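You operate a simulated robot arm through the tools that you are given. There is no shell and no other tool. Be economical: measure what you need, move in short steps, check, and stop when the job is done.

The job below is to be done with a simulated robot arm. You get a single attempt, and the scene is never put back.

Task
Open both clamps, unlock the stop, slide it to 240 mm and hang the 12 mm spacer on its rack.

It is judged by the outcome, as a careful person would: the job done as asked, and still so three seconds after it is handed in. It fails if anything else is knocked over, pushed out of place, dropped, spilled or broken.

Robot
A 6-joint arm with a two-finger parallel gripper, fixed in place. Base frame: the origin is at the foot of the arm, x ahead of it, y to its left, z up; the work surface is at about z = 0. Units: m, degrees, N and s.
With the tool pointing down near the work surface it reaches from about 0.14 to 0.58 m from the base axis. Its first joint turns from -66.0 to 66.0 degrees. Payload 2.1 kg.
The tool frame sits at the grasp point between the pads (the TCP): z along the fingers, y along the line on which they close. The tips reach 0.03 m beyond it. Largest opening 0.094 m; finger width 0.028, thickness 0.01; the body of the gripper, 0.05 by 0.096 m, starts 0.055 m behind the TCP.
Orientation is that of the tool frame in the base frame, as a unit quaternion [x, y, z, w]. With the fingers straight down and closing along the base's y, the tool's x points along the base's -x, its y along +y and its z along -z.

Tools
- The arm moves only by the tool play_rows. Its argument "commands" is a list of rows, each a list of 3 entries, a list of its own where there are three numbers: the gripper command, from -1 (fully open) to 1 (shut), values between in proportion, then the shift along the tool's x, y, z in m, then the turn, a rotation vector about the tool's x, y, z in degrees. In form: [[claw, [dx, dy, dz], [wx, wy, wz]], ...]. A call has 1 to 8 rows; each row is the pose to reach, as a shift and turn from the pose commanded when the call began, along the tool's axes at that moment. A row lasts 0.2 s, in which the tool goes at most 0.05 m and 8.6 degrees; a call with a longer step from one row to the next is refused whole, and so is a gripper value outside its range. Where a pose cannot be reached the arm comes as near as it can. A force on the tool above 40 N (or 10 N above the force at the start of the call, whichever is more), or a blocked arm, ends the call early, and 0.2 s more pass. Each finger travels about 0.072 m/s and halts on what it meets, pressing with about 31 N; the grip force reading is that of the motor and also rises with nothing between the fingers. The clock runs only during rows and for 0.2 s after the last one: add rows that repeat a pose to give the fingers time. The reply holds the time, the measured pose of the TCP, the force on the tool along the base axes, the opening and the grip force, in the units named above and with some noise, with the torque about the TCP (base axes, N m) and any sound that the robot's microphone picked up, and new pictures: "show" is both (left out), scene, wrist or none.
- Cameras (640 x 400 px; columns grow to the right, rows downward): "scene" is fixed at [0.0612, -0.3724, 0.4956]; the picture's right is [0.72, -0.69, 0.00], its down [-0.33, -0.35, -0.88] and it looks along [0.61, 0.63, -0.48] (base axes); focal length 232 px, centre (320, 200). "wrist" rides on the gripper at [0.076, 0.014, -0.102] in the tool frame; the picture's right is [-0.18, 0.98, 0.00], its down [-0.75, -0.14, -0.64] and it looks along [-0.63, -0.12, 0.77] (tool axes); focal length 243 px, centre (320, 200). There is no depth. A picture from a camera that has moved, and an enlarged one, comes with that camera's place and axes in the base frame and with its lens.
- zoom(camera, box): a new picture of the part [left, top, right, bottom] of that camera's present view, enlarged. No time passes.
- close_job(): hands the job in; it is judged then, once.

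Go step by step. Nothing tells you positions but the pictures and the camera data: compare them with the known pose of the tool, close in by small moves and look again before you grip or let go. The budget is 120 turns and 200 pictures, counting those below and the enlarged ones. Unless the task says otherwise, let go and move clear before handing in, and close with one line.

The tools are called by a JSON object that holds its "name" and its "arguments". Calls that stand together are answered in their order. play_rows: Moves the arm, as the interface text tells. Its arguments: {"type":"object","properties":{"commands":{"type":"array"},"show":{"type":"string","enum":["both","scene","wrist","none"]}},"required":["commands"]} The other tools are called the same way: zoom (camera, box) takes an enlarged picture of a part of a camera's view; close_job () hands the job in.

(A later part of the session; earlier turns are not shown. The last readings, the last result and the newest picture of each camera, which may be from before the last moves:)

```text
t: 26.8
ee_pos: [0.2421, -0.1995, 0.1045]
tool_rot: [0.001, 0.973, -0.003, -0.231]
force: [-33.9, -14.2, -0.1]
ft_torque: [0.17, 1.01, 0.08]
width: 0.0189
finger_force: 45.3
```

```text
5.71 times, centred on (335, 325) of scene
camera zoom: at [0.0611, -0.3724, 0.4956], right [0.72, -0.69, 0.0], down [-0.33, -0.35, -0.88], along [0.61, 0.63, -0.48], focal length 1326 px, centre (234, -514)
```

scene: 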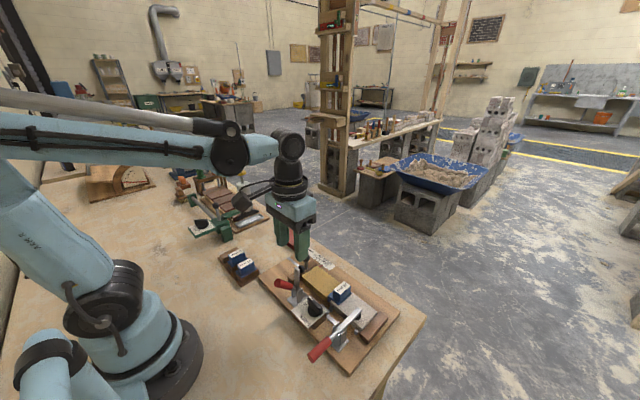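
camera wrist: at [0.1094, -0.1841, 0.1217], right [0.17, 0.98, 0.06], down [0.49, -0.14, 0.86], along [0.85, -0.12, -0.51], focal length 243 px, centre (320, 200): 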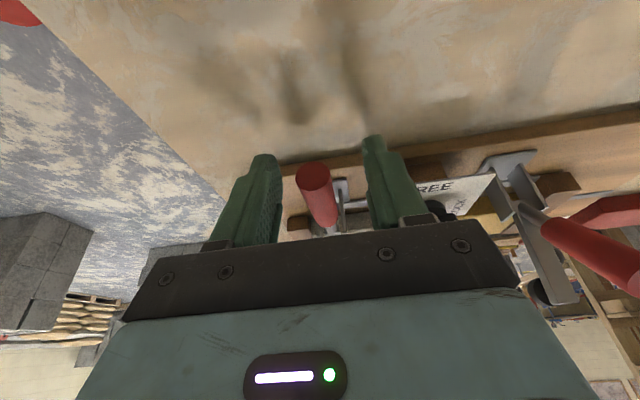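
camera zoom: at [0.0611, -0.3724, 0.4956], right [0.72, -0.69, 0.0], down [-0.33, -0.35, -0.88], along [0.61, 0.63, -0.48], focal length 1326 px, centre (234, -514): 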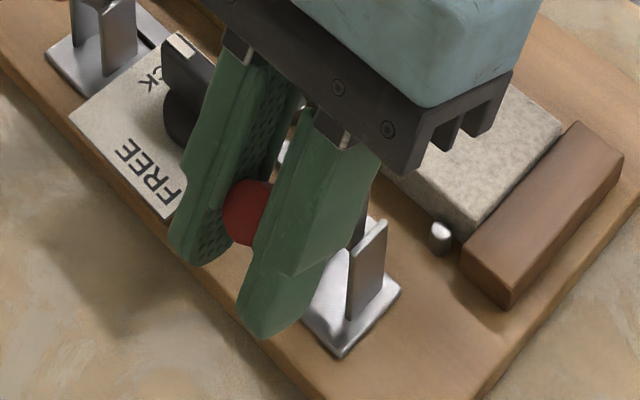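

{"name": "play_rows", "arguments": {"commands": [[0.6, [0, 0.0, 0], [0, 0, 0]], [0.3, [0, 0.0, 0], [0, 0, 0]], [-0.1, [0, 0.0, 0], [0, 0, 0]], [-0.1, [0, 0.0, 0], [0, 0, 0]]], "show": "none"}}

{"name": "zoom", "arguments": {"camera": "scene", "box": [290, 290, 380, 360]}}

```text
t: 27.8
ee_pos: [0.2448, -0.1993, 0.1033]
tool_rot: [-0.002, 0.974, -0.001, -0.226]
force: [0.0, 0.4, 0.4]
ft_torque: [0.0, 0.01, -0.01]
width: 0.0518
finger_force: 0.0
```

```text
5.71 times, centred on (335, 325) of scene
camera zoom: at [0.0612, -0.3724, 0.4956], right [0.72, -0.69, 0.0], down [-0.33, -0.35, -0.88], along [0.61, 0.63, -0.48], focal length 1326 px, centre (234, -514)
```

zoom: 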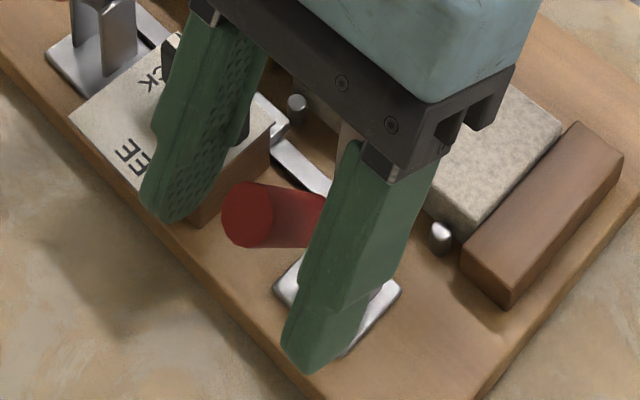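

The handle stays up. Withdrawing and checking.

{"name": "play_rows", "arguments": {"commands": [[-0.1, [0, 0.0, -0.02], [0, 0, 0]], [-0.1, [0, 0, -0.05], [0, 0, 0]], [-0.1, [0, 0, -0.09], [0, 0, 0]], [-0.1, [0.02, 0.02, -0.12], [0, -8, 0]], [-0.1, [0.05, 0.05, -0.13], [0, -16, 0]], [-0.1, [0.06, 0.07, -0.13], [0, -24, 0]], [-0.1, [0.06, 0.07, -0.13], [0, -26, 0]]], "show": "both"}}

{"name": "zoom", "arguments": {"camera": "wrist", "box": [230, 20, 430, 160]}}

{"name": "zoom", "arguments": {"camera": "scene", "box": [250, 250, 390, 370]}}

```text
t: 29.4
ee_pos: [0.2506, -0.1307, 0.2457]
tool_rot: [-0.001, 1.0, -0.001, 0.0]
force: [0.0, 0.2, -0.4]
ft_torque: [0.0, -0.03, -0.03]
width: 0.0516
finger_force: 0.1
camera wrist: at [0.1737, -0.1157, 0.3496], right [0.18, 0.98, 0.0], down [0.75, -0.14, 0.64], along [0.63, -0.12, -0.77], focal length 243 px, centre (320, 200)
```

scene: 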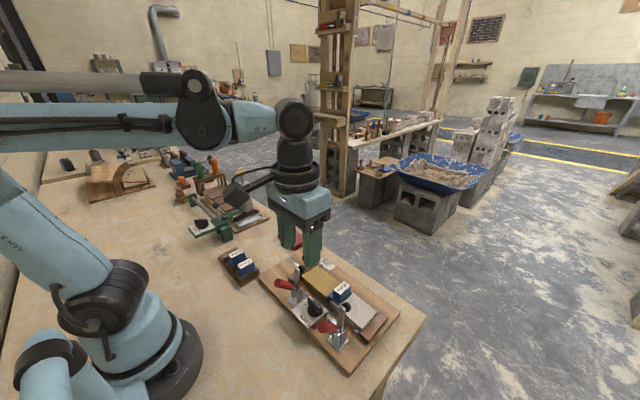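
wrist: 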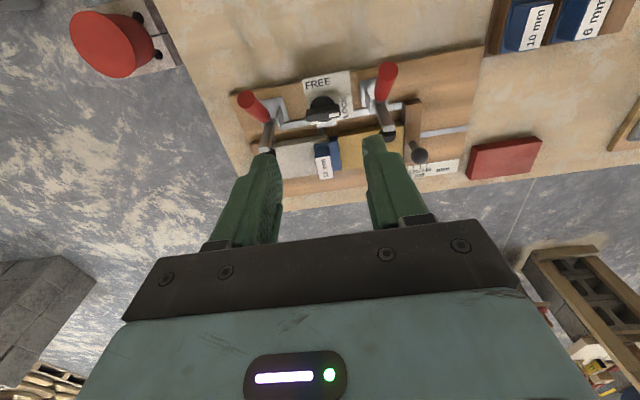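

```text
2.86 times, centred on (330, 90) of wrist
camera zoom: at [0.1737, -0.1157, 0.3496], right [0.18, 0.98, 0.0], down [0.75, -0.14, 0.64], along [0.63, -0.12, -0.77], focal length 693 px, centre (291, 514)
```

zoom: 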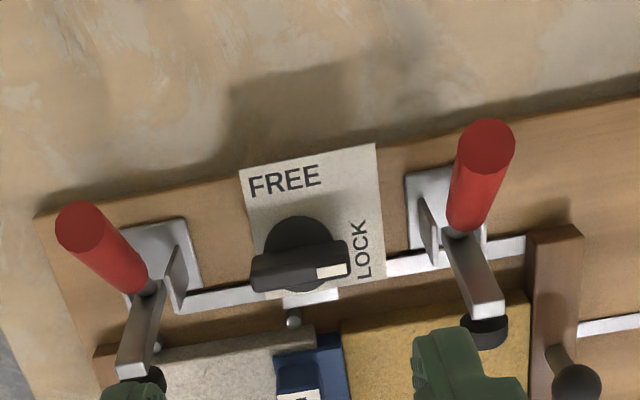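

```text
3.33 times, centred on (320, 310) of scene
camera zoom: at [0.0612, -0.3723, 0.4956], right [0.72, -0.69, 0.0], down [-0.33, -0.35, -0.88], along [0.61, 0.63, -0.48], focal length 774 px, centre (320, -167)
```

zoom: 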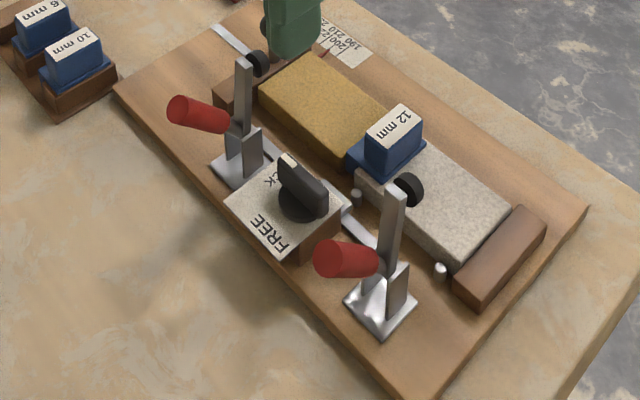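

Both clamps are open. The lock knob is at about (0.280, -0.131), its bar along y with the mark on LOCK; it must turn +90° about vertical to FREE. I'll yaw the gripper to straddle it.

{"name": "play_rows", "arguments": {"commands": [[-0.1, [-0.005, 0, 0], [0, 0, 8.4]], [-0.1, [-0.01, 0, 0], [0, 0, 16.8]], [-0.1, [-0.015, 0, 0], [0, 0, 25.2]], [-0.1, [-0.02, 0, 0], [0, 0, 33.6]], [-0.1, [-0.029, 0, 0], [0, 0, 42]], [-0.1, [-0.029, 0, 0], [0, 0, 50.4]], [-0.1, [-0.029, 0, 0.0], [0, 0, 58.8]], [-0.1, [-0.029, 0, 0.0], [0, 0, 67.2]]], "show": "none"}}

```text
t: 31.2
ee_pos: [0.2784, -0.1294, 0.247]
tool_rot: [0.554, 0.833, -0.001, -0.001]
force: [-0.3, 0.2, 0.2]
ft_torque: [-0.01, 0.0, 0.0]
width: 0.0517
finger_force: 0.0
```

{"name": "play_rows", "arguments": {"commands": [[-0.1, [0, 0, 0.03], [0, 0, 8]], [-0.1, [0, 0, 0.06], [0, 0, 16]], [-0.1, [0, 0, 0.09], [0, 0, 22.8]], [-0.1, [0, 0, 0.117], [0, 0, 22.8]], [-0.1, [0, 0, 0.117], [0, 0, 22.8]]], "show": "both"}}

{"name": "zoom", "arguments": {"camera": "scene", "box": [250, 250, 390, 370]}}

```text
t: 32.4
ee_pos: [0.279, -0.1304, 0.1283]
tool_rot: [0.706, 0.708, -0.001, 0.0]
force: [-0.1, 0.7, 0.6]
ft_torque: [-0.02, 0.03, 0.01]
width: 0.0516
finger_force: 0.0
camera wrist: at [0.2931, -0.0545, 0.2309], right [0.98, -0.18, 0.0], down [-0.14, -0.75, 0.64], along [-0.12, -0.63, -0.77], focal length 243 px, centre (320, 200)
```

scene: 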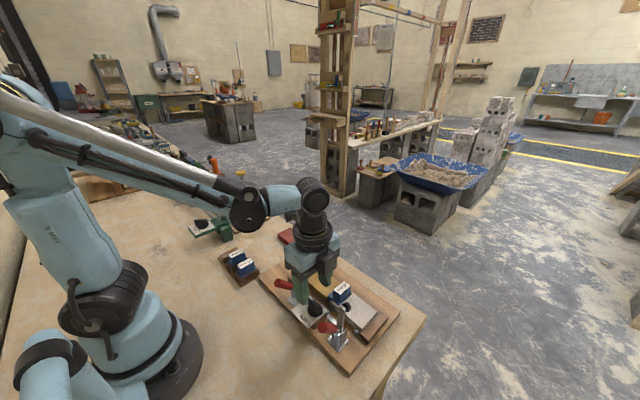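
wrist: 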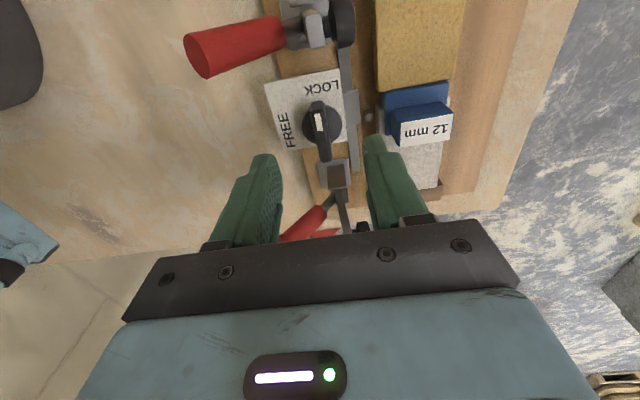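

```text
3.33 times, centred on (320, 310) of scene
camera zoom: at [0.0612, -0.3724, 0.4956], right [0.72, -0.69, 0.0], down [-0.33, -0.35, -0.88], along [0.61, 0.63, -0.48], focal length 774 px, centre (320, -167)
```

zoom: 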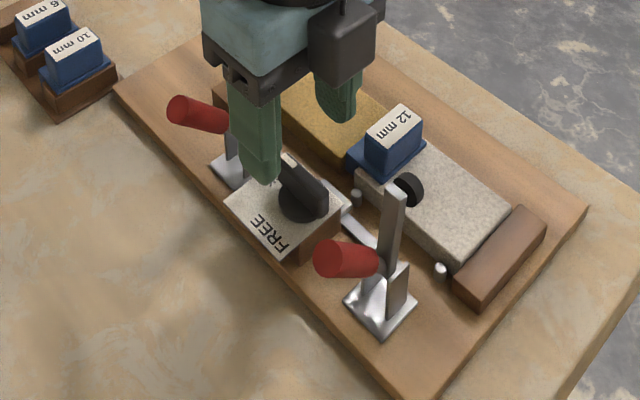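

Knob is centred between the fingers. I'll descend gently.

{"name": "play_rows", "arguments": {"commands": [[-0.1, [0, 0, 0.02], [0, 0, 0]], [-0.1, [0, 0, 0.035], [0, 0, 0]], [-0.1, [0, 0, 0.045], [0, 0, 0]], [-0.1, [0, 0, 0.052], [0, 0, 0]], [-0.1, [0, 0, 0.052], [0, 0, 0]]], "show": "wrist"}}

{"name": "zoom", "arguments": {"camera": "scene", "box": [280, 270, 350, 330]}}

```text
t: 33.6
ee_pos: [0.2768, -0.1298, 0.0785]
tool_rot: [0.706, 0.708, -0.001, 0.001]
force: [0.5, 0.0, 0.3]
ft_torque: [-0.01, -0.01, 0.03]
width: 0.0518
finger_force: 0.1
camera wrist: at [0.2909, -0.0539, 0.1814], right [0.98, -0.18, 0.0], down [-0.14, -0.75, 0.64], along [-0.12, -0.63, -0.77], focal length 243 px, centre (320, 200)
```

wrist: 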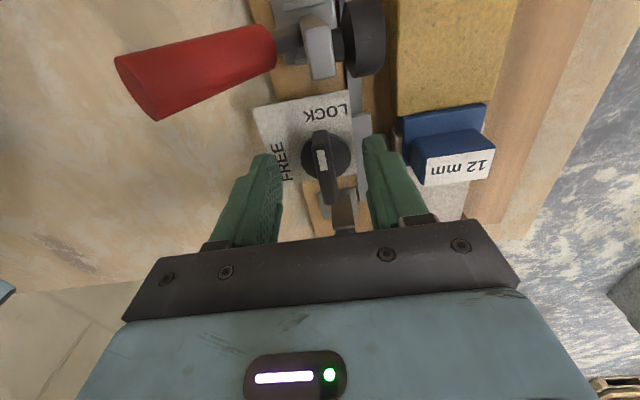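

```text
6.67 times, centred on (315, 300) of scene
camera zoom: at [0.0612, -0.3724, 0.4956], right [0.72, -0.69, 0.0], down [-0.33, -0.35, -0.88], along [0.61, 0.63, -0.48], focal length 1547 px, centre (353, -467)
```

zoom: 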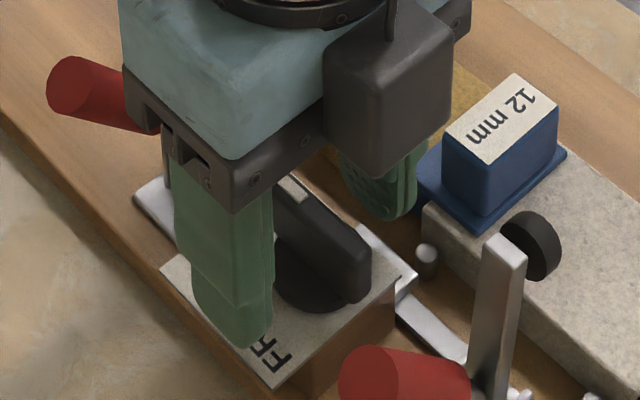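

{"name": "play_rows", "arguments": {"commands": [[-0.1, [0, 0.002, 0.004], [0, 0, 0]], [0.3, [0, 0.002, 0.004], [0, 0, 0]], [0.8, [0, 0.002, 0.004], [0, 0, 0]], [1, [0, 0.002, 0.004], [0, 0, 0]], [1, [0, 0.002, 0.004], [0, 0, 0]]], "show": "wrist"}}

```text
t: 34.8
ee_pos: [0.28, -0.1298, 0.074]
tool_rot: [0.706, 0.708, 0.0, 0.002]
force: [21.1, 0.5, -15.3]
ft_torque: [0.11, -0.24, 0.06]
width: 0.0314
finger_force: 44.3
camera wrist: at [0.2936, -0.0538, 0.177], right [0.98, -0.18, 0.0], down [-0.14, -0.75, 0.64], along [-0.11, -0.63, -0.77], focal length 243 px, centre (320, 200)
```

wrist: 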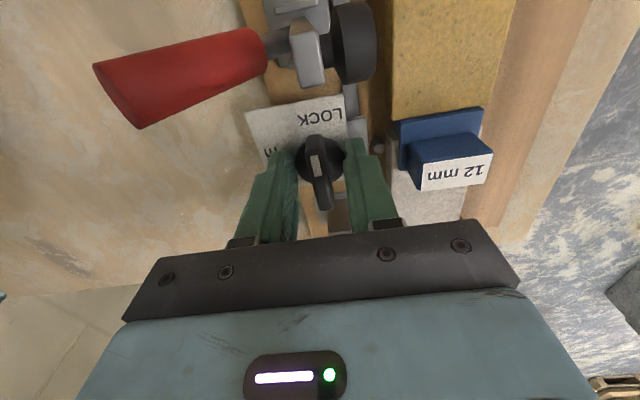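

I gripped the knob's round base; I'll open, rise 8 mm and grip the bar instead.

{"name": "play_rows", "arguments": {"commands": [[0.2, [0, 0.001, 0], [0, 0, 0]], [0.0, [0, 0.001, -0.008], [0, 0, 0]], [0.0, [0, 0.001, -0.008], [0, 0, 0]], [0.6, [0, 0.001, -0.008], [0, 0, 0]], [1, [0, 0.001, -0.008], [0, 0, 0]], [1, [0, 0.001, -0.008], [0, 0, 0]], [1, [0, 0.001, -0.008], [0, 0, 0]]], "show": "wrist"}}

```text
t: 36.4
ee_pos: [0.2791, -0.1297, 0.0822]
tool_rot: [0.706, 0.708, -0.001, 0.0]
force: [5.9, 0.9, 0.5]
ft_torque: [-0.2, -0.2, 0.02]
width: 0.01
finger_force: 43.9
camera wrist: at [0.294, -0.0532, 0.1853], right [0.98, -0.18, 0.0], down [-0.14, -0.75, 0.64], along [-0.12, -0.63, -0.77], focal length 243 px, centre (320, 200)
```

wrist: 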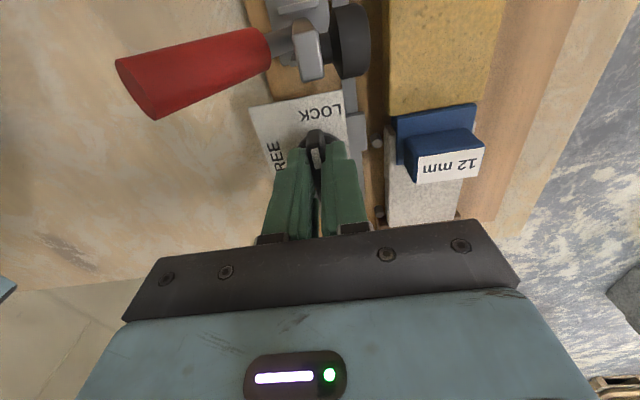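

The bar is held (10 mm). Turning +90° about vertical (tool −z).

{"name": "play_rows", "arguments": {"commands": [[1, [0, 0, 0], [0, 0, -8]], [1, [0, 0, 0], [0, 0, -16]], [1, [0, 0, 0], [0, 0, -24]], [1, [0, 0, 0], [0, 0, -32]], [1, [0, 0, 0], [0, 0, -40]], [1, [0, 0, 0], [0, 0, -48]], [1, [0, 0, 0], [0, 0, -56]], [1, [0, 0, 0], [0, 0, -64]]], "show": "none"}}

{"name": "zoom", "arguments": {"camera": "scene", "box": [270, 260, 360, 340]}}

```text
t: 38.1
ee_pos: [0.2783, -0.1303, 0.0816]
tool_rot: [0.299, 0.954, -0.003, -0.003]
force: [-2.5, -0.5, 6.2]
ft_torque: [0.16, -0.51, -0.01]
width: 0.0097
finger_force: 43.9
stopped in row 8: the force on the tool passed its limit at 41 N (the readings are from after the stop); the commanded pose is now the measured one
```

```text
5.00 times, centred on (315, 300) of scene
camera zoom: at [0.0612, -0.3724, 0.4956], right [0.72, -0.69, 0.0], down [-0.33, -0.35, -0.88], along [0.61, 0.63, -0.48], focal length 1160 px, centre (345, -300)
```

zoom: 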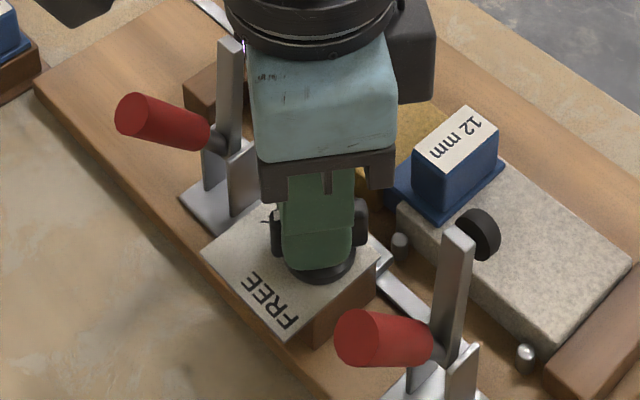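

{"name": "play_rows", "arguments": {"commands": [[1, [0, 0, 0], [0, 0, -5]], [1, [0, 0, 0], [0, 0, -10]], [1, [0, 0, 0], [0, 0, -15]], [1, [0, 0, 0], [0, 0, -20]], [1, [0, 0, 0], [0, 0, -25]]], "show": "wrist"}}

{"name": "zoom", "arguments": {"camera": "scene", "box": [270, 260, 360, 340]}}

```text
t: 39.3
ee_pos: [0.2779, -0.1321, 0.0822]
tool_rot: [0.084, 0.996, -0.002, -0.004]
force: [-9.4, -16.4, 8.2]
ft_torque: [0.02, -0.72, -0.05]
width: 0.0096
finger_force: 43.6
camera wrist: at [0.2058, -0.1042, 0.1857], right [0.35, 0.94, -0.01], down [0.72, -0.26, 0.64], along [0.6, -0.23, -0.77], focal length 243 px, centre (320, 200)
```

wrist: 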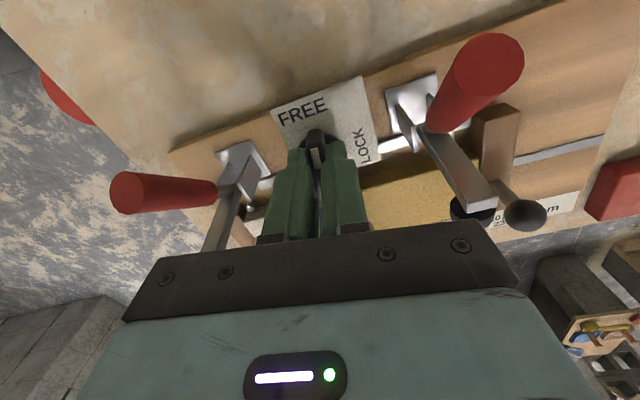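

```text
5.00 times, centred on (315, 300) of scene
camera zoom: at [0.0611, -0.3724, 0.4956], right [0.72, -0.69, 0.0], down [-0.33, -0.35, -0.88], along [0.61, 0.63, -0.48], focal length 1160 px, centre (345, -300)
```

zoom: 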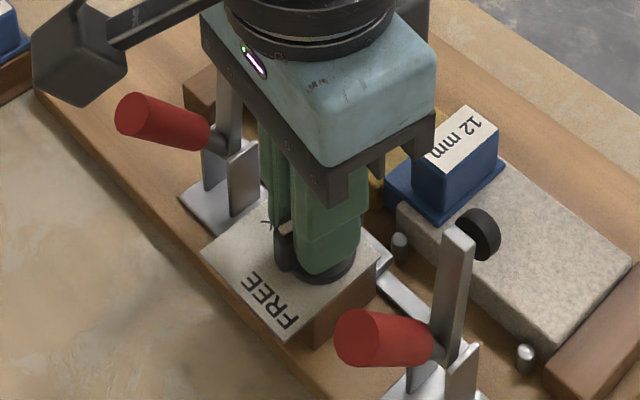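

{"name": "play_rows", "arguments": {"commands": [[1, [0.001, -0.0015, 0], [0, 0, -3]], [1, [0.001, -0.0015, 0], [0, 0, -6]], [1, [0.001, -0.0015, 0], [0, 0, -9]], [1, [0.001, -0.0015, 0], [0, 0, -12]], [1, [0.001, -0.0015, 0], [0, 0, -12]]], "show": "none"}}

```text
t: 40.5
ee_pos: [0.2779, -0.1327, 0.0817]
tool_rot: [-0.02, 1.0, -0.002, -0.003]
force: [1.6, -12.3, 27.5]
ft_torque: [0.24, -0.57, -1.3]
width: 0.0101
finger_force: 44.0
```

There is a torque stop at ~90°, so I'll release and rise to look.

{"name": "play_rows", "arguments": {"commands": [[0.7, [0, 0, 0], [0, 0, 2]], [0.3, [0, 0, 0], [0, 0, 2]], [0.0, [0, 0, -0.03], [0, 0, 2]], [0.0, [0, 0, -0.07], [0, 0, 2]], [0.0, [0.0, 0, -0.115], [0, 0, 2]], [0.0, [0.03, 0, -0.15], [0, 0, 2]]], "show": "wrist"}}

{"name": "zoom", "arguments": {"camera": "scene", "box": [250, 250, 390, 370]}}

{"name": "zoom", "arguments": {"camera": "wrist", "box": [240, 20, 460, 180]}}

```text
t: 41.9
ee_pos: [0.2481, -0.1326, 0.2311]
tool_rot: [-0.004, 1.0, -0.001, -0.003]
force: [0.0, -0.1, 0.1]
ft_torque: [0.02, -0.02, 0.02]
width: 0.0473
finger_force: 0.1
camera wrist: at [0.1719, -0.1188, 0.3356], right [0.18, 0.98, 0.0], down [0.76, -0.13, 0.64], along [0.63, -0.12, -0.77], focal length 243 px, centre (320, 200)
```

wrist: 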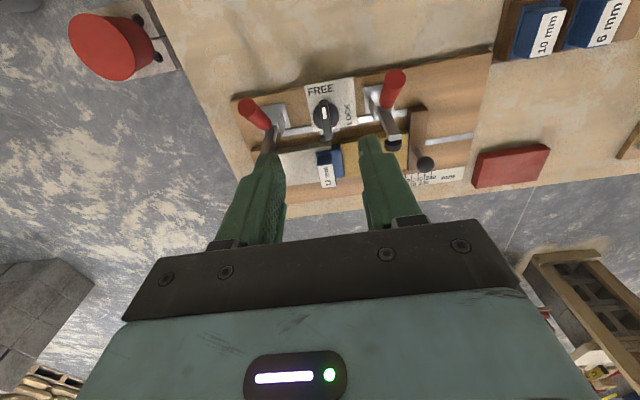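

```text
3.33 times, centred on (320, 310) of scene
camera zoom: at [0.0612, -0.3724, 0.4956], right [0.72, -0.69, 0.0], down [-0.33, -0.35, -0.88], along [0.61, 0.63, -0.48], focal length 774 px, centre (320, -167)
```

zoom: 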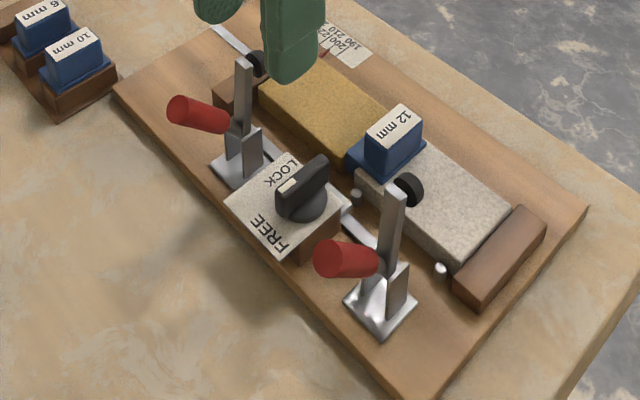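

```text
2.50 times, centred on (350, 100) of wrist
camera zoom: at [0.1719, -0.1188, 0.3356], right [0.18, 0.98, 0.0], down [0.76, -0.13, 0.64], along [0.63, -0.12, -0.77], focal length 606 px, centre (245, 450)
```

zoom: 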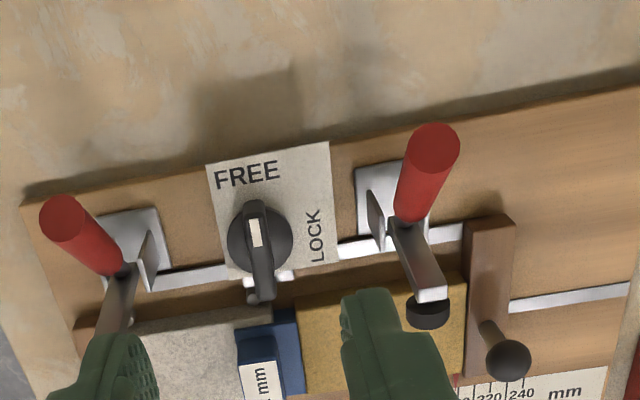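

The knob now points to FREE. Next I'll go above the stop's ball handle at about (0.349, -0.023, 0.08).

{"name": "play_rows", "arguments": {"commands": [[0, [-0.035, 0.035, 0], [0, 0, 0]], [0, [-0.07, 0.07, 0], [0, 0, 0]], [0, [-0.1, 0.1096, 0], [0, 0, 0]], [0, [-0.1, 0.1096, 0.04], [0, 0, 0]], [0, [-0.1, 0.1096, 0.085], [0, 0, 0]], [0, [-0.1, 0.1096, 0.095], [0, 0, 0]]], "show": "both"}}

{"name": "zoom", "arguments": {"camera": "scene", "box": [260, 225, 360, 300]}}

```text
t: 43.3
ee_pos: [0.3465, -0.0234, 0.135]
tool_rot: [-0.003, 1.0, -0.002, -0.004]
force: [0.1, 0.1, -0.5]
ft_torque: [-0.01, 0.0, 0.02]
width: 0.047
finger_force: 0.0
camera wrist: at [0.2707, -0.0091, 0.2392], right [0.18, 0.98, 0.0], down [0.76, -0.13, 0.64], along [0.63, -0.12, -0.77], focal length 243 px, centre (320, 200)
```

scene: 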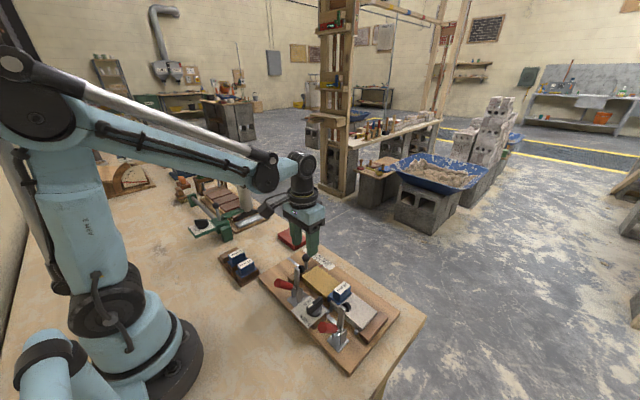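
wrist: 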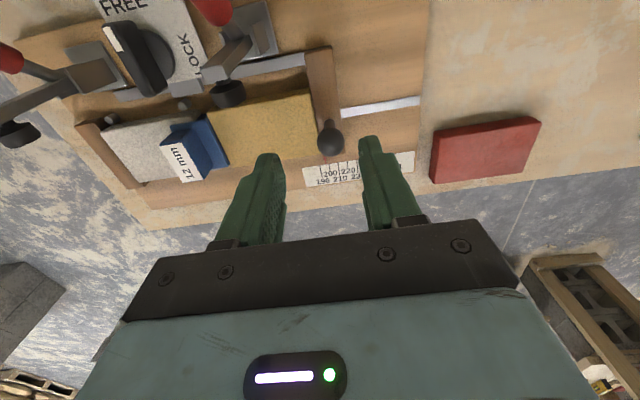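

```text
5.33 times, centred on (310, 262) of scene
camera zoom: at [0.0612, -0.3724, 0.4956], right [0.72, -0.69, 0.0], down [-0.33, -0.35, -0.88], along [0.61, 0.63, -0.48], focal length 1238 px, centre (373, -133)
```

zoom: 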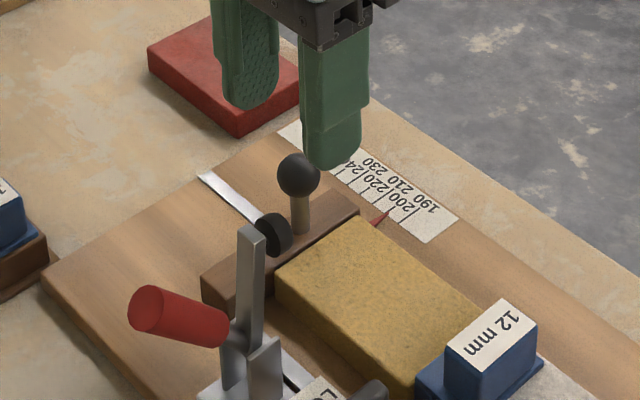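

{"name": "zoom", "arguments": {"camera": "wrist", "box": [280, 110, 420, 200]}}

{"name": "play_rows", "arguments": {"commands": [[0, [0, 0.005, 0.02], [0, 0, 0]], [0, [0, 0.005, 0.035], [0, 0, 0]], [0, [0, 0.005, 0.052], [0, 0, 0]], [0, [0, 0.005, 0.052], [0, 0, 0]]], "show": "wrist"}}

{"name": "zoom", "arguments": {"camera": "scene", "box": [260, 225, 360, 300]}}

```text
4.44 times, centred on (350, 155) of wrist
camera zoom: at [0.2707, -0.0091, 0.2392], right [0.18, 0.98, 0.0], down [0.76, -0.13, 0.64], along [0.63, -0.12, -0.77], focal length 1078 px, centre (187, 400)
```

zoom: 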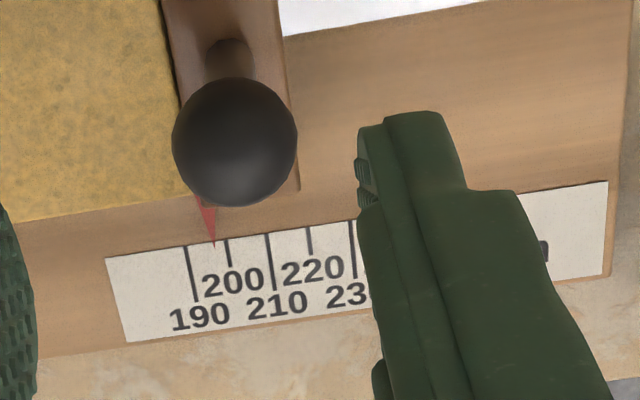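

```text
t: 44.3
ee_pos: [0.3468, -0.0172, 0.0839]
tool_rot: [-0.004, 1.0, -0.003, -0.004]
force: [1.1, -1.6, -0.2]
ft_torque: [0.01, -0.02, -0.01]
width: 0.0471
finger_force: 0.0
camera wrist: at [0.2709, -0.004, 0.1876], right [0.18, 0.98, 0.0], down [0.76, -0.13, 0.64], along [0.63, -0.12, -0.77], focal length 243 px, centre (320, 200)
```

wrist: 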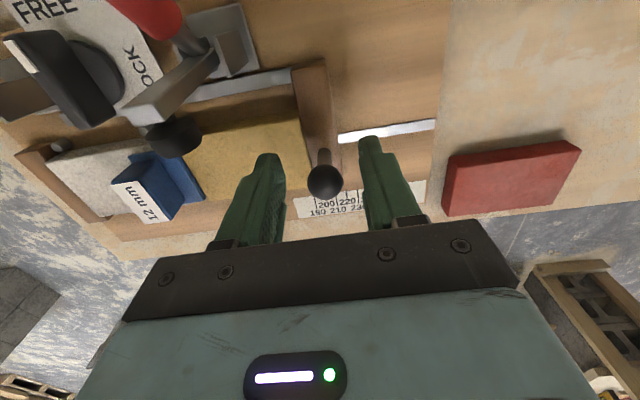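

```text
5.33 times, centred on (310, 262) of scene
camera zoom: at [0.0612, -0.3724, 0.4956], right [0.72, -0.69, 0.0], down [-0.33, -0.35, -0.88], along [0.61, 0.63, -0.48], focal length 1238 px, centre (373, -133)
```

zoom: 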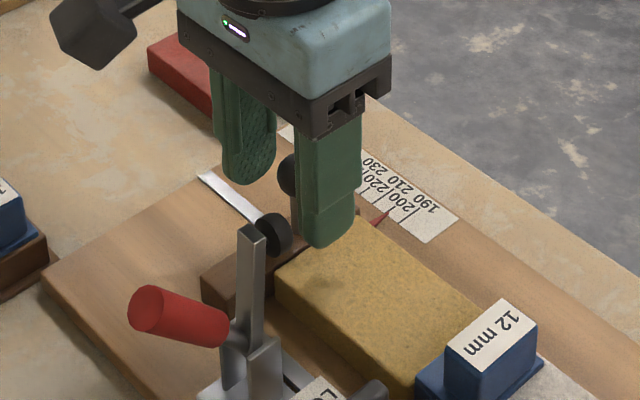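

The pointer reads ≈196 now, so it needs about +44 mm in y. Gripping the ball.

{"name": "play_rows", "arguments": {"commands": [[0.4, [0, 0, 0], [0, 0, 0]], [0.8, [0, 0, 0], [0, 0, 0]], [1, [0, 0, 0], [0, 0, 0]], [1, [0, 0, 0], [0, 0, 0]]], "show": "none"}}

```text
t: 45.3
ee_pos: [0.3465, -0.0175, 0.084]
tool_rot: [-0.003, 1.0, -0.002, -0.003]
force: [1.2, 2.3, -6.0]
ft_torque: [0.06, 0.03, 0.05]
width: 0.0212
finger_force: 45.2
```

{"name": "play_rows", "arguments": {"commands": [[1, [0, 0.004, 0], [0, 0, 0]], [1, [0, 0.01, 0], [0, 0, 0]], [1, [0, 0.016, 0], [0, 0, 0]], [1, [0, 0.022, 0], [0, 0, 0]], [1, [0, 0.028, 0], [0, 0, 0]], [1, [0, 0.034, 0], [0, 0, 0]], [1, [0, 0.038, 0], [0, 0, 0]]], "show": "wrist"}}

{"name": "zoom", "arguments": {"camera": "scene", "box": [260, 225, 360, 300]}}

{"name": "zoom", "arguments": {"camera": "scene", "box": [300, 235, 350, 275]}}

```text
t: 46.2
ee_pos: [0.3459, -0.0008, 0.0855]
tool_rot: [-0.003, 1.0, -0.002, -0.003]
force: [1.9, 1.0, -9.1]
ft_torque: [-0.02, 0.27, 0.0]
width: 0.0209
finger_force: 45.2
stopped in row 4: the force on the tool passed its limit at 41 N (the readings are from after the stop); the commanded pose is now the measured one
camera wrist: at [0.2705, 0.0129, 0.1876], right [0.18, 0.98, 0.0], down [0.76, -0.13, 0.64], along [0.63, -0.12, -0.77], focal length 243 px, centre (320, 200)
```

wrist: 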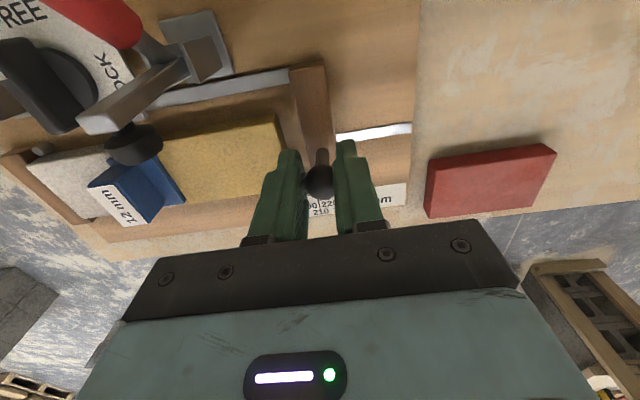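

```text
5.33 times, centred on (310, 262) of scene
camera zoom: at [0.0612, -0.3724, 0.4956], right [0.72, -0.69, 0.0], down [-0.33, -0.35, -0.88], along [0.61, 0.63, -0.48], focal length 1238 px, centre (373, -133)
```

zoom: 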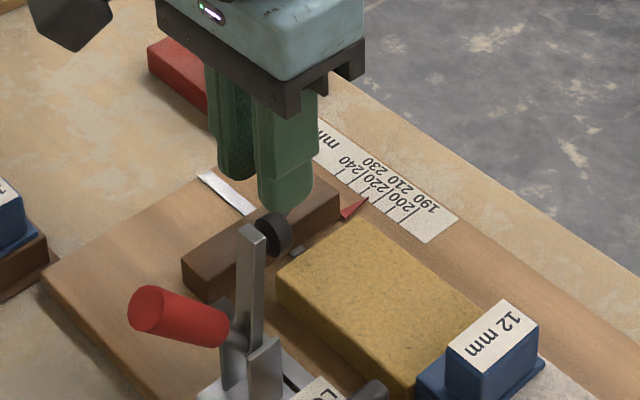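

```text
10.00 times, centred on (325, 255) of scene
camera zoom: at [0.0612, -0.3724, 0.4956], right [0.72, -0.69, 0.0], down [-0.33, -0.35, -0.88], along [0.61, 0.63, -0.48], focal length 2321 px, centre (270, -350)
```

zoom: 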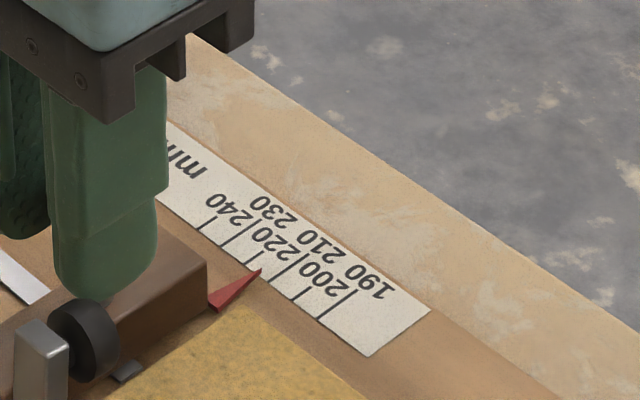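

It slides with friction. I'll continue more slowly.

{"name": "play_rows", "arguments": {"commands": [[1, [0, 0.003, 0], [0, 0, 0]], [1, [0, 0.006, 0], [0, 0, 0]], [1, [0, 0.009, 0], [0, 0, 0]], [1, [0, 0.012, 0], [0, 0, 0]], [1, [0, 0.015, 0], [0, 0, 0]], [1, [0, 0.018, 0], [0, 0, 0]], [1, [0, 0.021, 0], [0, 0, 0]], [1, [0, 0.023, 0], [0, 0, 0]]], "show": "wrist"}}

{"name": "zoom", "arguments": {"camera": "scene", "box": [290, 235, 350, 275]}}

```text
t: 48.0
ee_pos: [0.3466, 0.0228, 0.0831]
tool_rot: [-0.004, 1.0, -0.001, -0.002]
force: [7.5, -1.6, -7.4]
ft_torque: [-0.1, -0.12, -0.06]
width: 0.021
finger_force: 44.5
camera wrist: at [0.2703, 0.037, 0.1876], right [0.18, 0.98, 0.0], down [0.76, -0.13, 0.64], along [0.63, -0.12, -0.77], focal length 243 px, centre (320, 200)
```

wrist: 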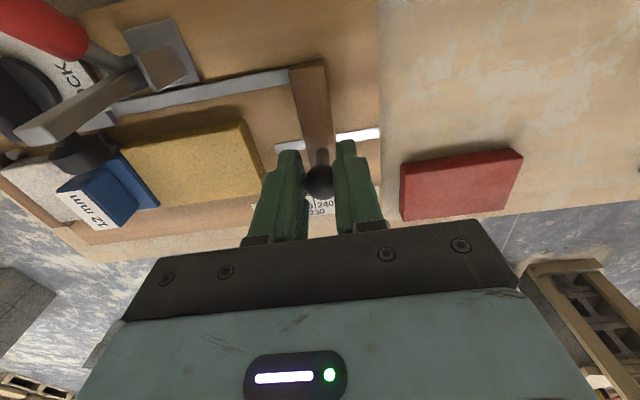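

```text
10.00 times, centred on (320, 255) of scene
camera zoom: at [0.0612, -0.3724, 0.4956], right [0.72, -0.69, 0.0], down [-0.33, -0.35, -0.88], along [0.61, 0.63, -0.48], focal length 2321 px, centre (320, -350)
```

zoom: 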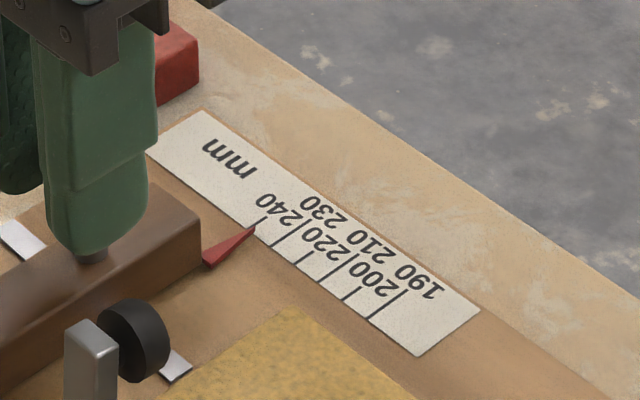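

{"name": "zoom", "arguments": {"camera": "scene", "box": [308, 250, 332, 266]}}

{"name": "zoom", "arguments": {"camera": "wrist", "box": [290, 180, 350, 225]}}

```text
16.00 times, centred on (320, 258) of scene
camera zoom: at [0.0612, -0.3724, 0.4956], right [0.72, -0.69, 0.0], down [-0.33, -0.35, -0.88], along [0.61, 0.63, -0.48], focal length 3714 px, centre (320, -728)
```

zoom: 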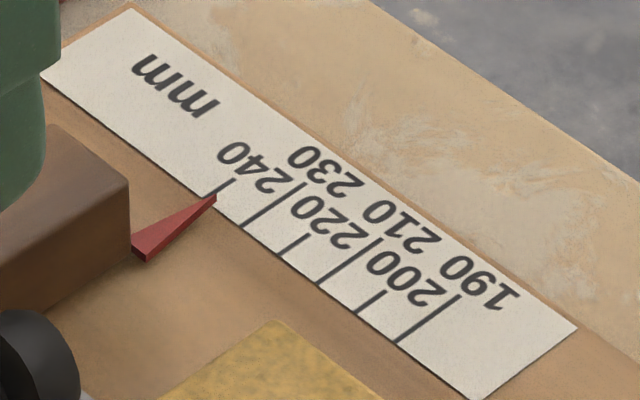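

```text
8.89 times, centred on (320, 202) of wrist
camera zoom: at [0.2703, 0.037, 0.1876], right [0.18, 0.98, 0.0], down [0.76, -0.13, 0.64], along [0.63, -0.12, -0.77], focal length 2157 px, centre (320, 178)
```

zoom: 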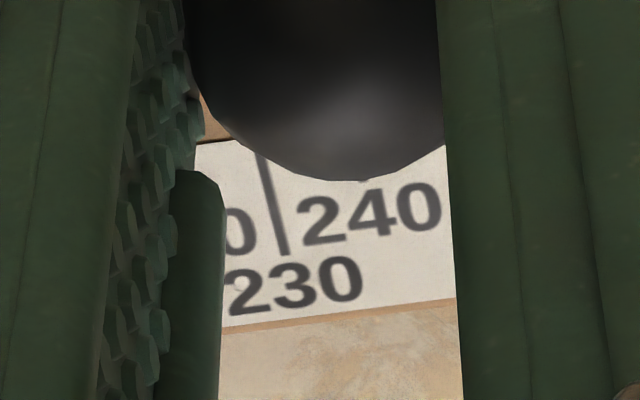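

The scene view suggests 240 but the pointer stands slightly proud (parallax), and travel suggests ≈237. I'll add 2.5 mm, then release and look from above.

{"name": "play_rows", "arguments": {"commands": [[1, [0, 0.0015, 0], [0, 0, 0]], [1, [0, 0.0025, 0], [0, 0, 0]], [1, [0, 0.0025, 0], [0, 0, 0]], [0.5, [0, 0.0025, 0], [0, 0, 0]], [0.0, [0, 0.0025, 0], [0, 0, 0]], [0.0, [0, 0.0025, -0.03], [0, 0, 0]], [0.0, [0.02, 0.0025, -0.06], [0, 0, 0]], [0.0, [0.02, 0.0025, -0.06], [0, 0, 0]]], "show": "wrist"}}

{"name": "zoom", "arguments": {"camera": "wrist", "box": [270, 110, 390, 190]}}

{"name": "zoom", "arguments": {"camera": "scene", "box": [308, 250, 332, 266]}}

```text
t: 49.8
ee_pos: [0.3278, 0.0248, 0.1438]
tool_rot: [-0.004, 1.0, -0.001, -0.002]
force: [-0.4, -0.6, 0.3]
ft_torque: [0.01, 0.02, -0.01]
width: 0.047
finger_force: 0.1
camera wrist: at [0.2511, 0.0384, 0.2474], right [0.18, 0.98, 0.0], down [0.76, -0.13, 0.64], along [0.63, -0.12, -0.77], focal length 243 px, centre (320, 200)
```

wrist: 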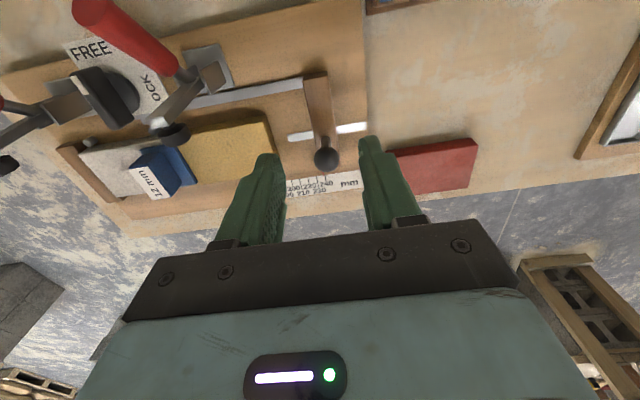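

```text
5.00 times, centred on (330, 150) of wrist
camera zoom: at [0.2511, 0.0384, 0.2474], right [0.18, 0.98, 0.0], down [0.76, -0.13, 0.64], along [0.63, -0.12, -0.77], focal length 1213 px, centre (270, 450)
```

zoom: 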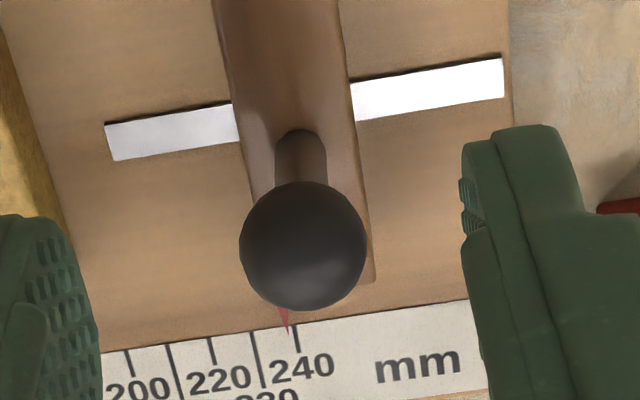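

```text
16.00 times, centred on (320, 258) of scene
camera zoom: at [0.0612, -0.3724, 0.4956], right [0.72, -0.69, 0.0], down [-0.33, -0.35, -0.88], along [0.61, 0.63, -0.48], focal length 3714 px, centre (320, -728)
```

zoom: 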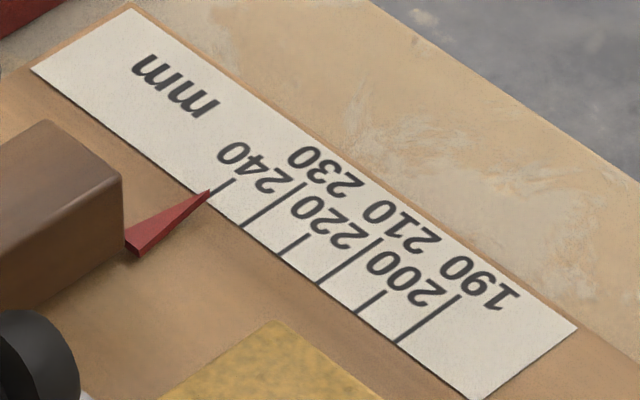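

The top view reads ≈238.2, so I'll regrip and nudge about +1.8 mm.

{"name": "play_rows", "arguments": {"commands": [[0.0, [-0.02, 0, 0.03], [0, 0, 0]], [0.0, [-0.02, 0, 0.06], [0, 0, 0]], [0.5, [-0.02, 0, 0.06], [0, 0, 0]], [1, [-0.02, 0, 0.06], [0, 0, 0]], [1, [-0.02, 0, 0.06], [0, 0, 0]]], "show": "none"}}

```text
t: 51.0
ee_pos: [0.3455, 0.0245, 0.0836]
tool_rot: [-0.004, 1.0, -0.001, -0.002]
force: [2.5, 0.3, -8.7]
ft_torque: [-0.01, 0.15, 0.0]
width: 0.0208
finger_force: 44.9
```

{"name": "play_rows", "arguments": {"commands": [[1, [0, 0.001, 0], [0, 0, 0]], [1, [0, 0.002, 0], [0, 0, 0]], [1, [0, 0.0023, 0], [0, 0, 0]], [1, [0, 0.0023, 0], [0, 0, 0]]], "show": "none"}}

{"name": "zoom", "arguments": {"camera": "scene", "box": [308, 250, 332, 266]}}

```text
t: 52.0
ee_pos: [0.3463, 0.0265, 0.0826]
tool_rot: [-0.003, 1.0, -0.002, -0.001]
force: [8.7, -1.1, -32.3]
ft_torque: [-0.05, -0.03, -0.07]
width: 0.021
finger_force: 45.2
```

```text
16.00 times, centred on (320, 258) of scene
camera zoom: at [0.0613, -0.3723, 0.4956], right [0.72, -0.69, 0.0], down [-0.33, -0.35, -0.88], along [0.61, 0.63, -0.48], focal length 3714 px, centre (320, -728)
```

zoom: 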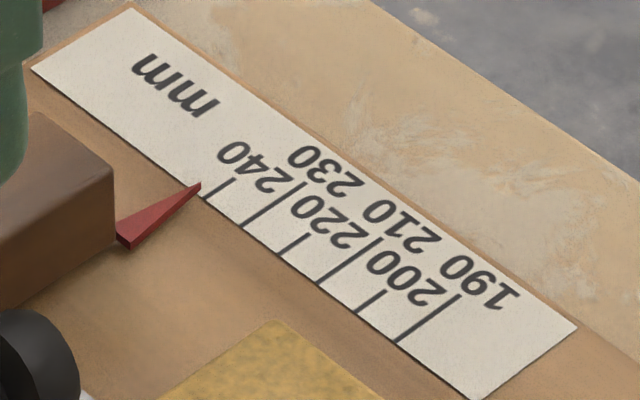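

{"name": "play_rows", "arguments": {"commands": [[0.5, [0, 0, 0], [0, 0, 0]], [0.0, [0, 0, 0], [0, 0, 0]], [0.0, [0, 0, -0.03], [0, 0, 0]], [0.0, [0.04, -0.01, -0.07], [0, 0, 0]], [0.0, [0.06, -0.025, -0.1], [0, 0, 0]], [0.0, [0.06, -0.025, -0.1], [0, 0, 0]]], "show": "wrist"}}

{"name": "zoom", "arguments": {"camera": "wrist", "box": [290, 110, 390, 180]}}

{"name": "zoom", "arguments": {"camera": "scene", "box": [308, 250, 332, 266]}}

```text
refused: row 4 steps farther than a row can; nothing moved
```

```text
5.71 times, centred on (340, 145) of wrist
camera zoom: at [0.27, 0.0411, 0.1875], right [0.18, 0.98, 0.0], down [0.76, -0.13, 0.64], along [0.63, -0.12, -0.77], focal length 1386 px, centre (206, 514)
```

zoom: 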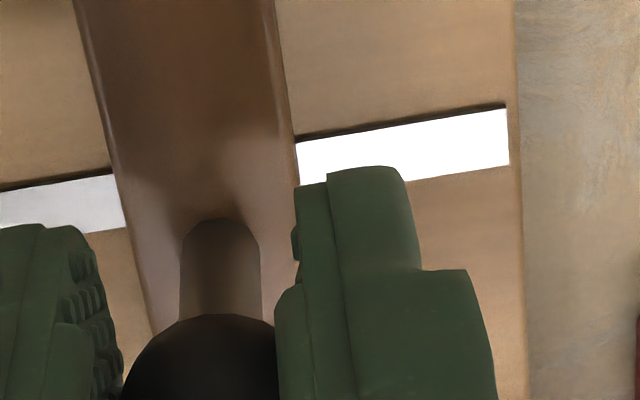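

```text
16.00 times, centred on (320, 258) of scene
camera zoom: at [0.0613, -0.3723, 0.4956], right [0.72, -0.69, 0.0], down [-0.33, -0.35, -0.88], along [0.61, 0.63, -0.48], focal length 3714 px, centre (320, -728)
```

zoom: 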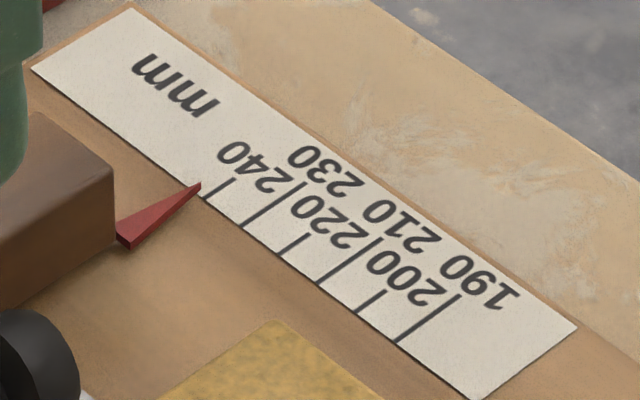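

{"name": "play_rows", "arguments": {"commands": [[0.5, [0, 0, 0], [0, 0, 0]], [0.0, [0, 0, 0], [0, 0, 0]], [0.0, [0, 0, -0.03], [0, 0, 0]], [0.0, [0.02, -0.01, -0.06], [0, 0, 0]], [0.0, [0.04, -0.025, -0.09], [0, 0, 0]], [0.0, [0.06, -0.03, -0.1], [0, 0, 0]], [0.0, [0.06, -0.03, -0.1], [0, 0, 0]]], "show": "wrist"}}

{"name": "zoom", "arguments": {"camera": "wrist", "box": [290, 110, 390, 180]}}

{"name": "zoom", "arguments": {"camera": "scene", "box": [308, 250, 332, 266]}}

```text
t: 53.6
ee_pos: [0.2859, -0.0047, 0.1846]
tool_rot: [-0.004, 1.0, -0.002, -0.002]
force: [0.7, -0.3, -0.2]
ft_torque: [-0.01, 0.06, 0.02]
width: 0.0471
finger_force: 0.1
camera wrist: at [0.2108, 0.0103, 0.2883], right [0.18, 0.98, 0.0], down [0.76, -0.13, 0.64], along [0.63, -0.12, -0.77], focal length 243 px, centre (320, 200)
```

wrist: 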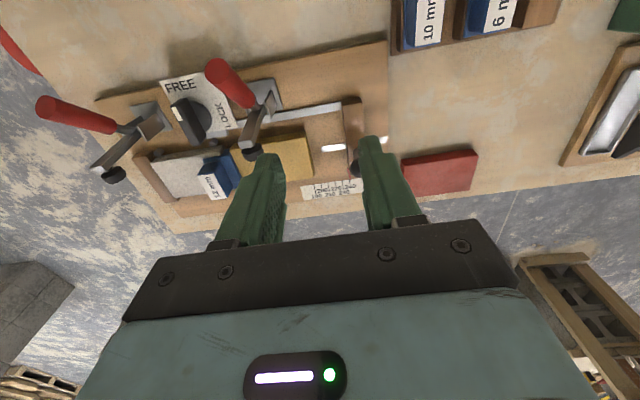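

```text
5.71 times, centred on (340, 145) of wrist
camera zoom: at [0.2108, 0.0103, 0.2883], right [0.18, 0.98, 0.0], down [0.76, -0.13, 0.64], along [0.63, -0.12, -0.77], focal length 1386 px, centre (206, 514)
```

zoom: 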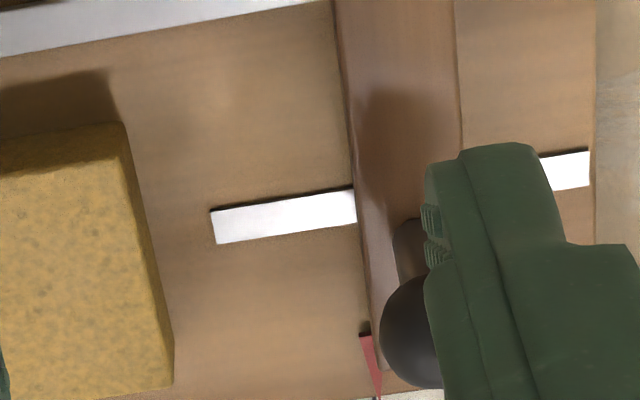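

```text
16.00 times, centred on (320, 258) of scene
camera zoom: at [0.0611, -0.3724, 0.4956], right [0.72, -0.69, 0.0], down [-0.33, -0.35, -0.88], along [0.61, 0.63, -0.48], focal length 3714 px, centre (320, -728)
```

zoom: 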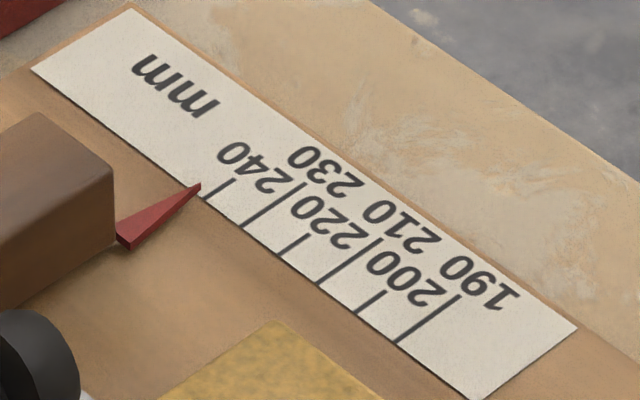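

{"name": "zoom", "arguments": {"camera": "wrist", "box": [300, 155, 372, 205]}}

{"name": "zoom", "arguments": {"camera": "wrist", "box": [130, 110, 320, 230]}}

```text
8.00 times, centred on (336, 180) of wrist
camera zoom: at [0.2108, 0.0103, 0.2883], right [0.18, 0.98, 0.0], down [0.76, -0.13, 0.64], along [0.63, -0.12, -0.77], focal length 1941 px, centre (192, 360)
```

zoom: 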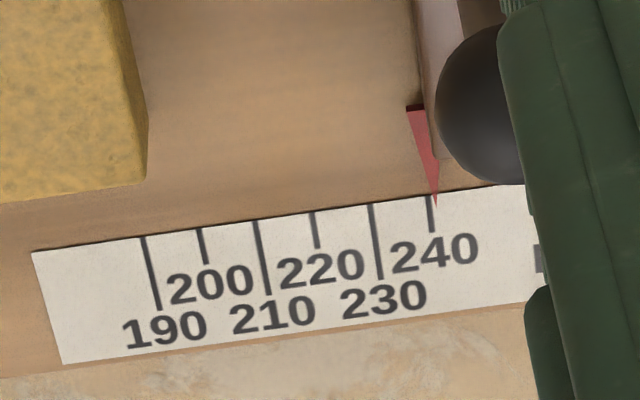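

```text
3.33 times, centred on (225, 170) of wrist
camera zoom: at [0.2108, 0.0103, 0.2883], right [0.18, 0.98, 0.0], down [0.76, -0.13, 0.64], along [0.63, -0.12, -0.77], focal length 809 px, centre (637, 300)
```

zoom: 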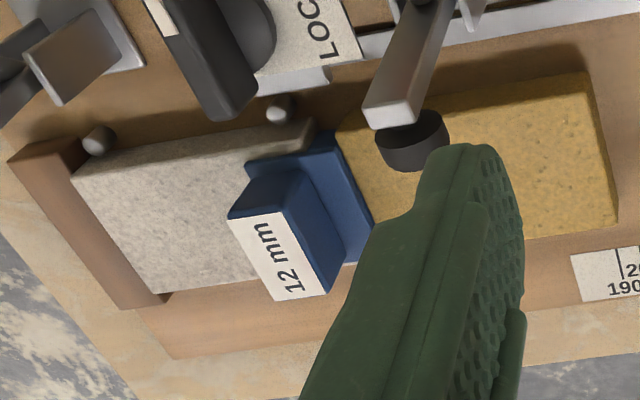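

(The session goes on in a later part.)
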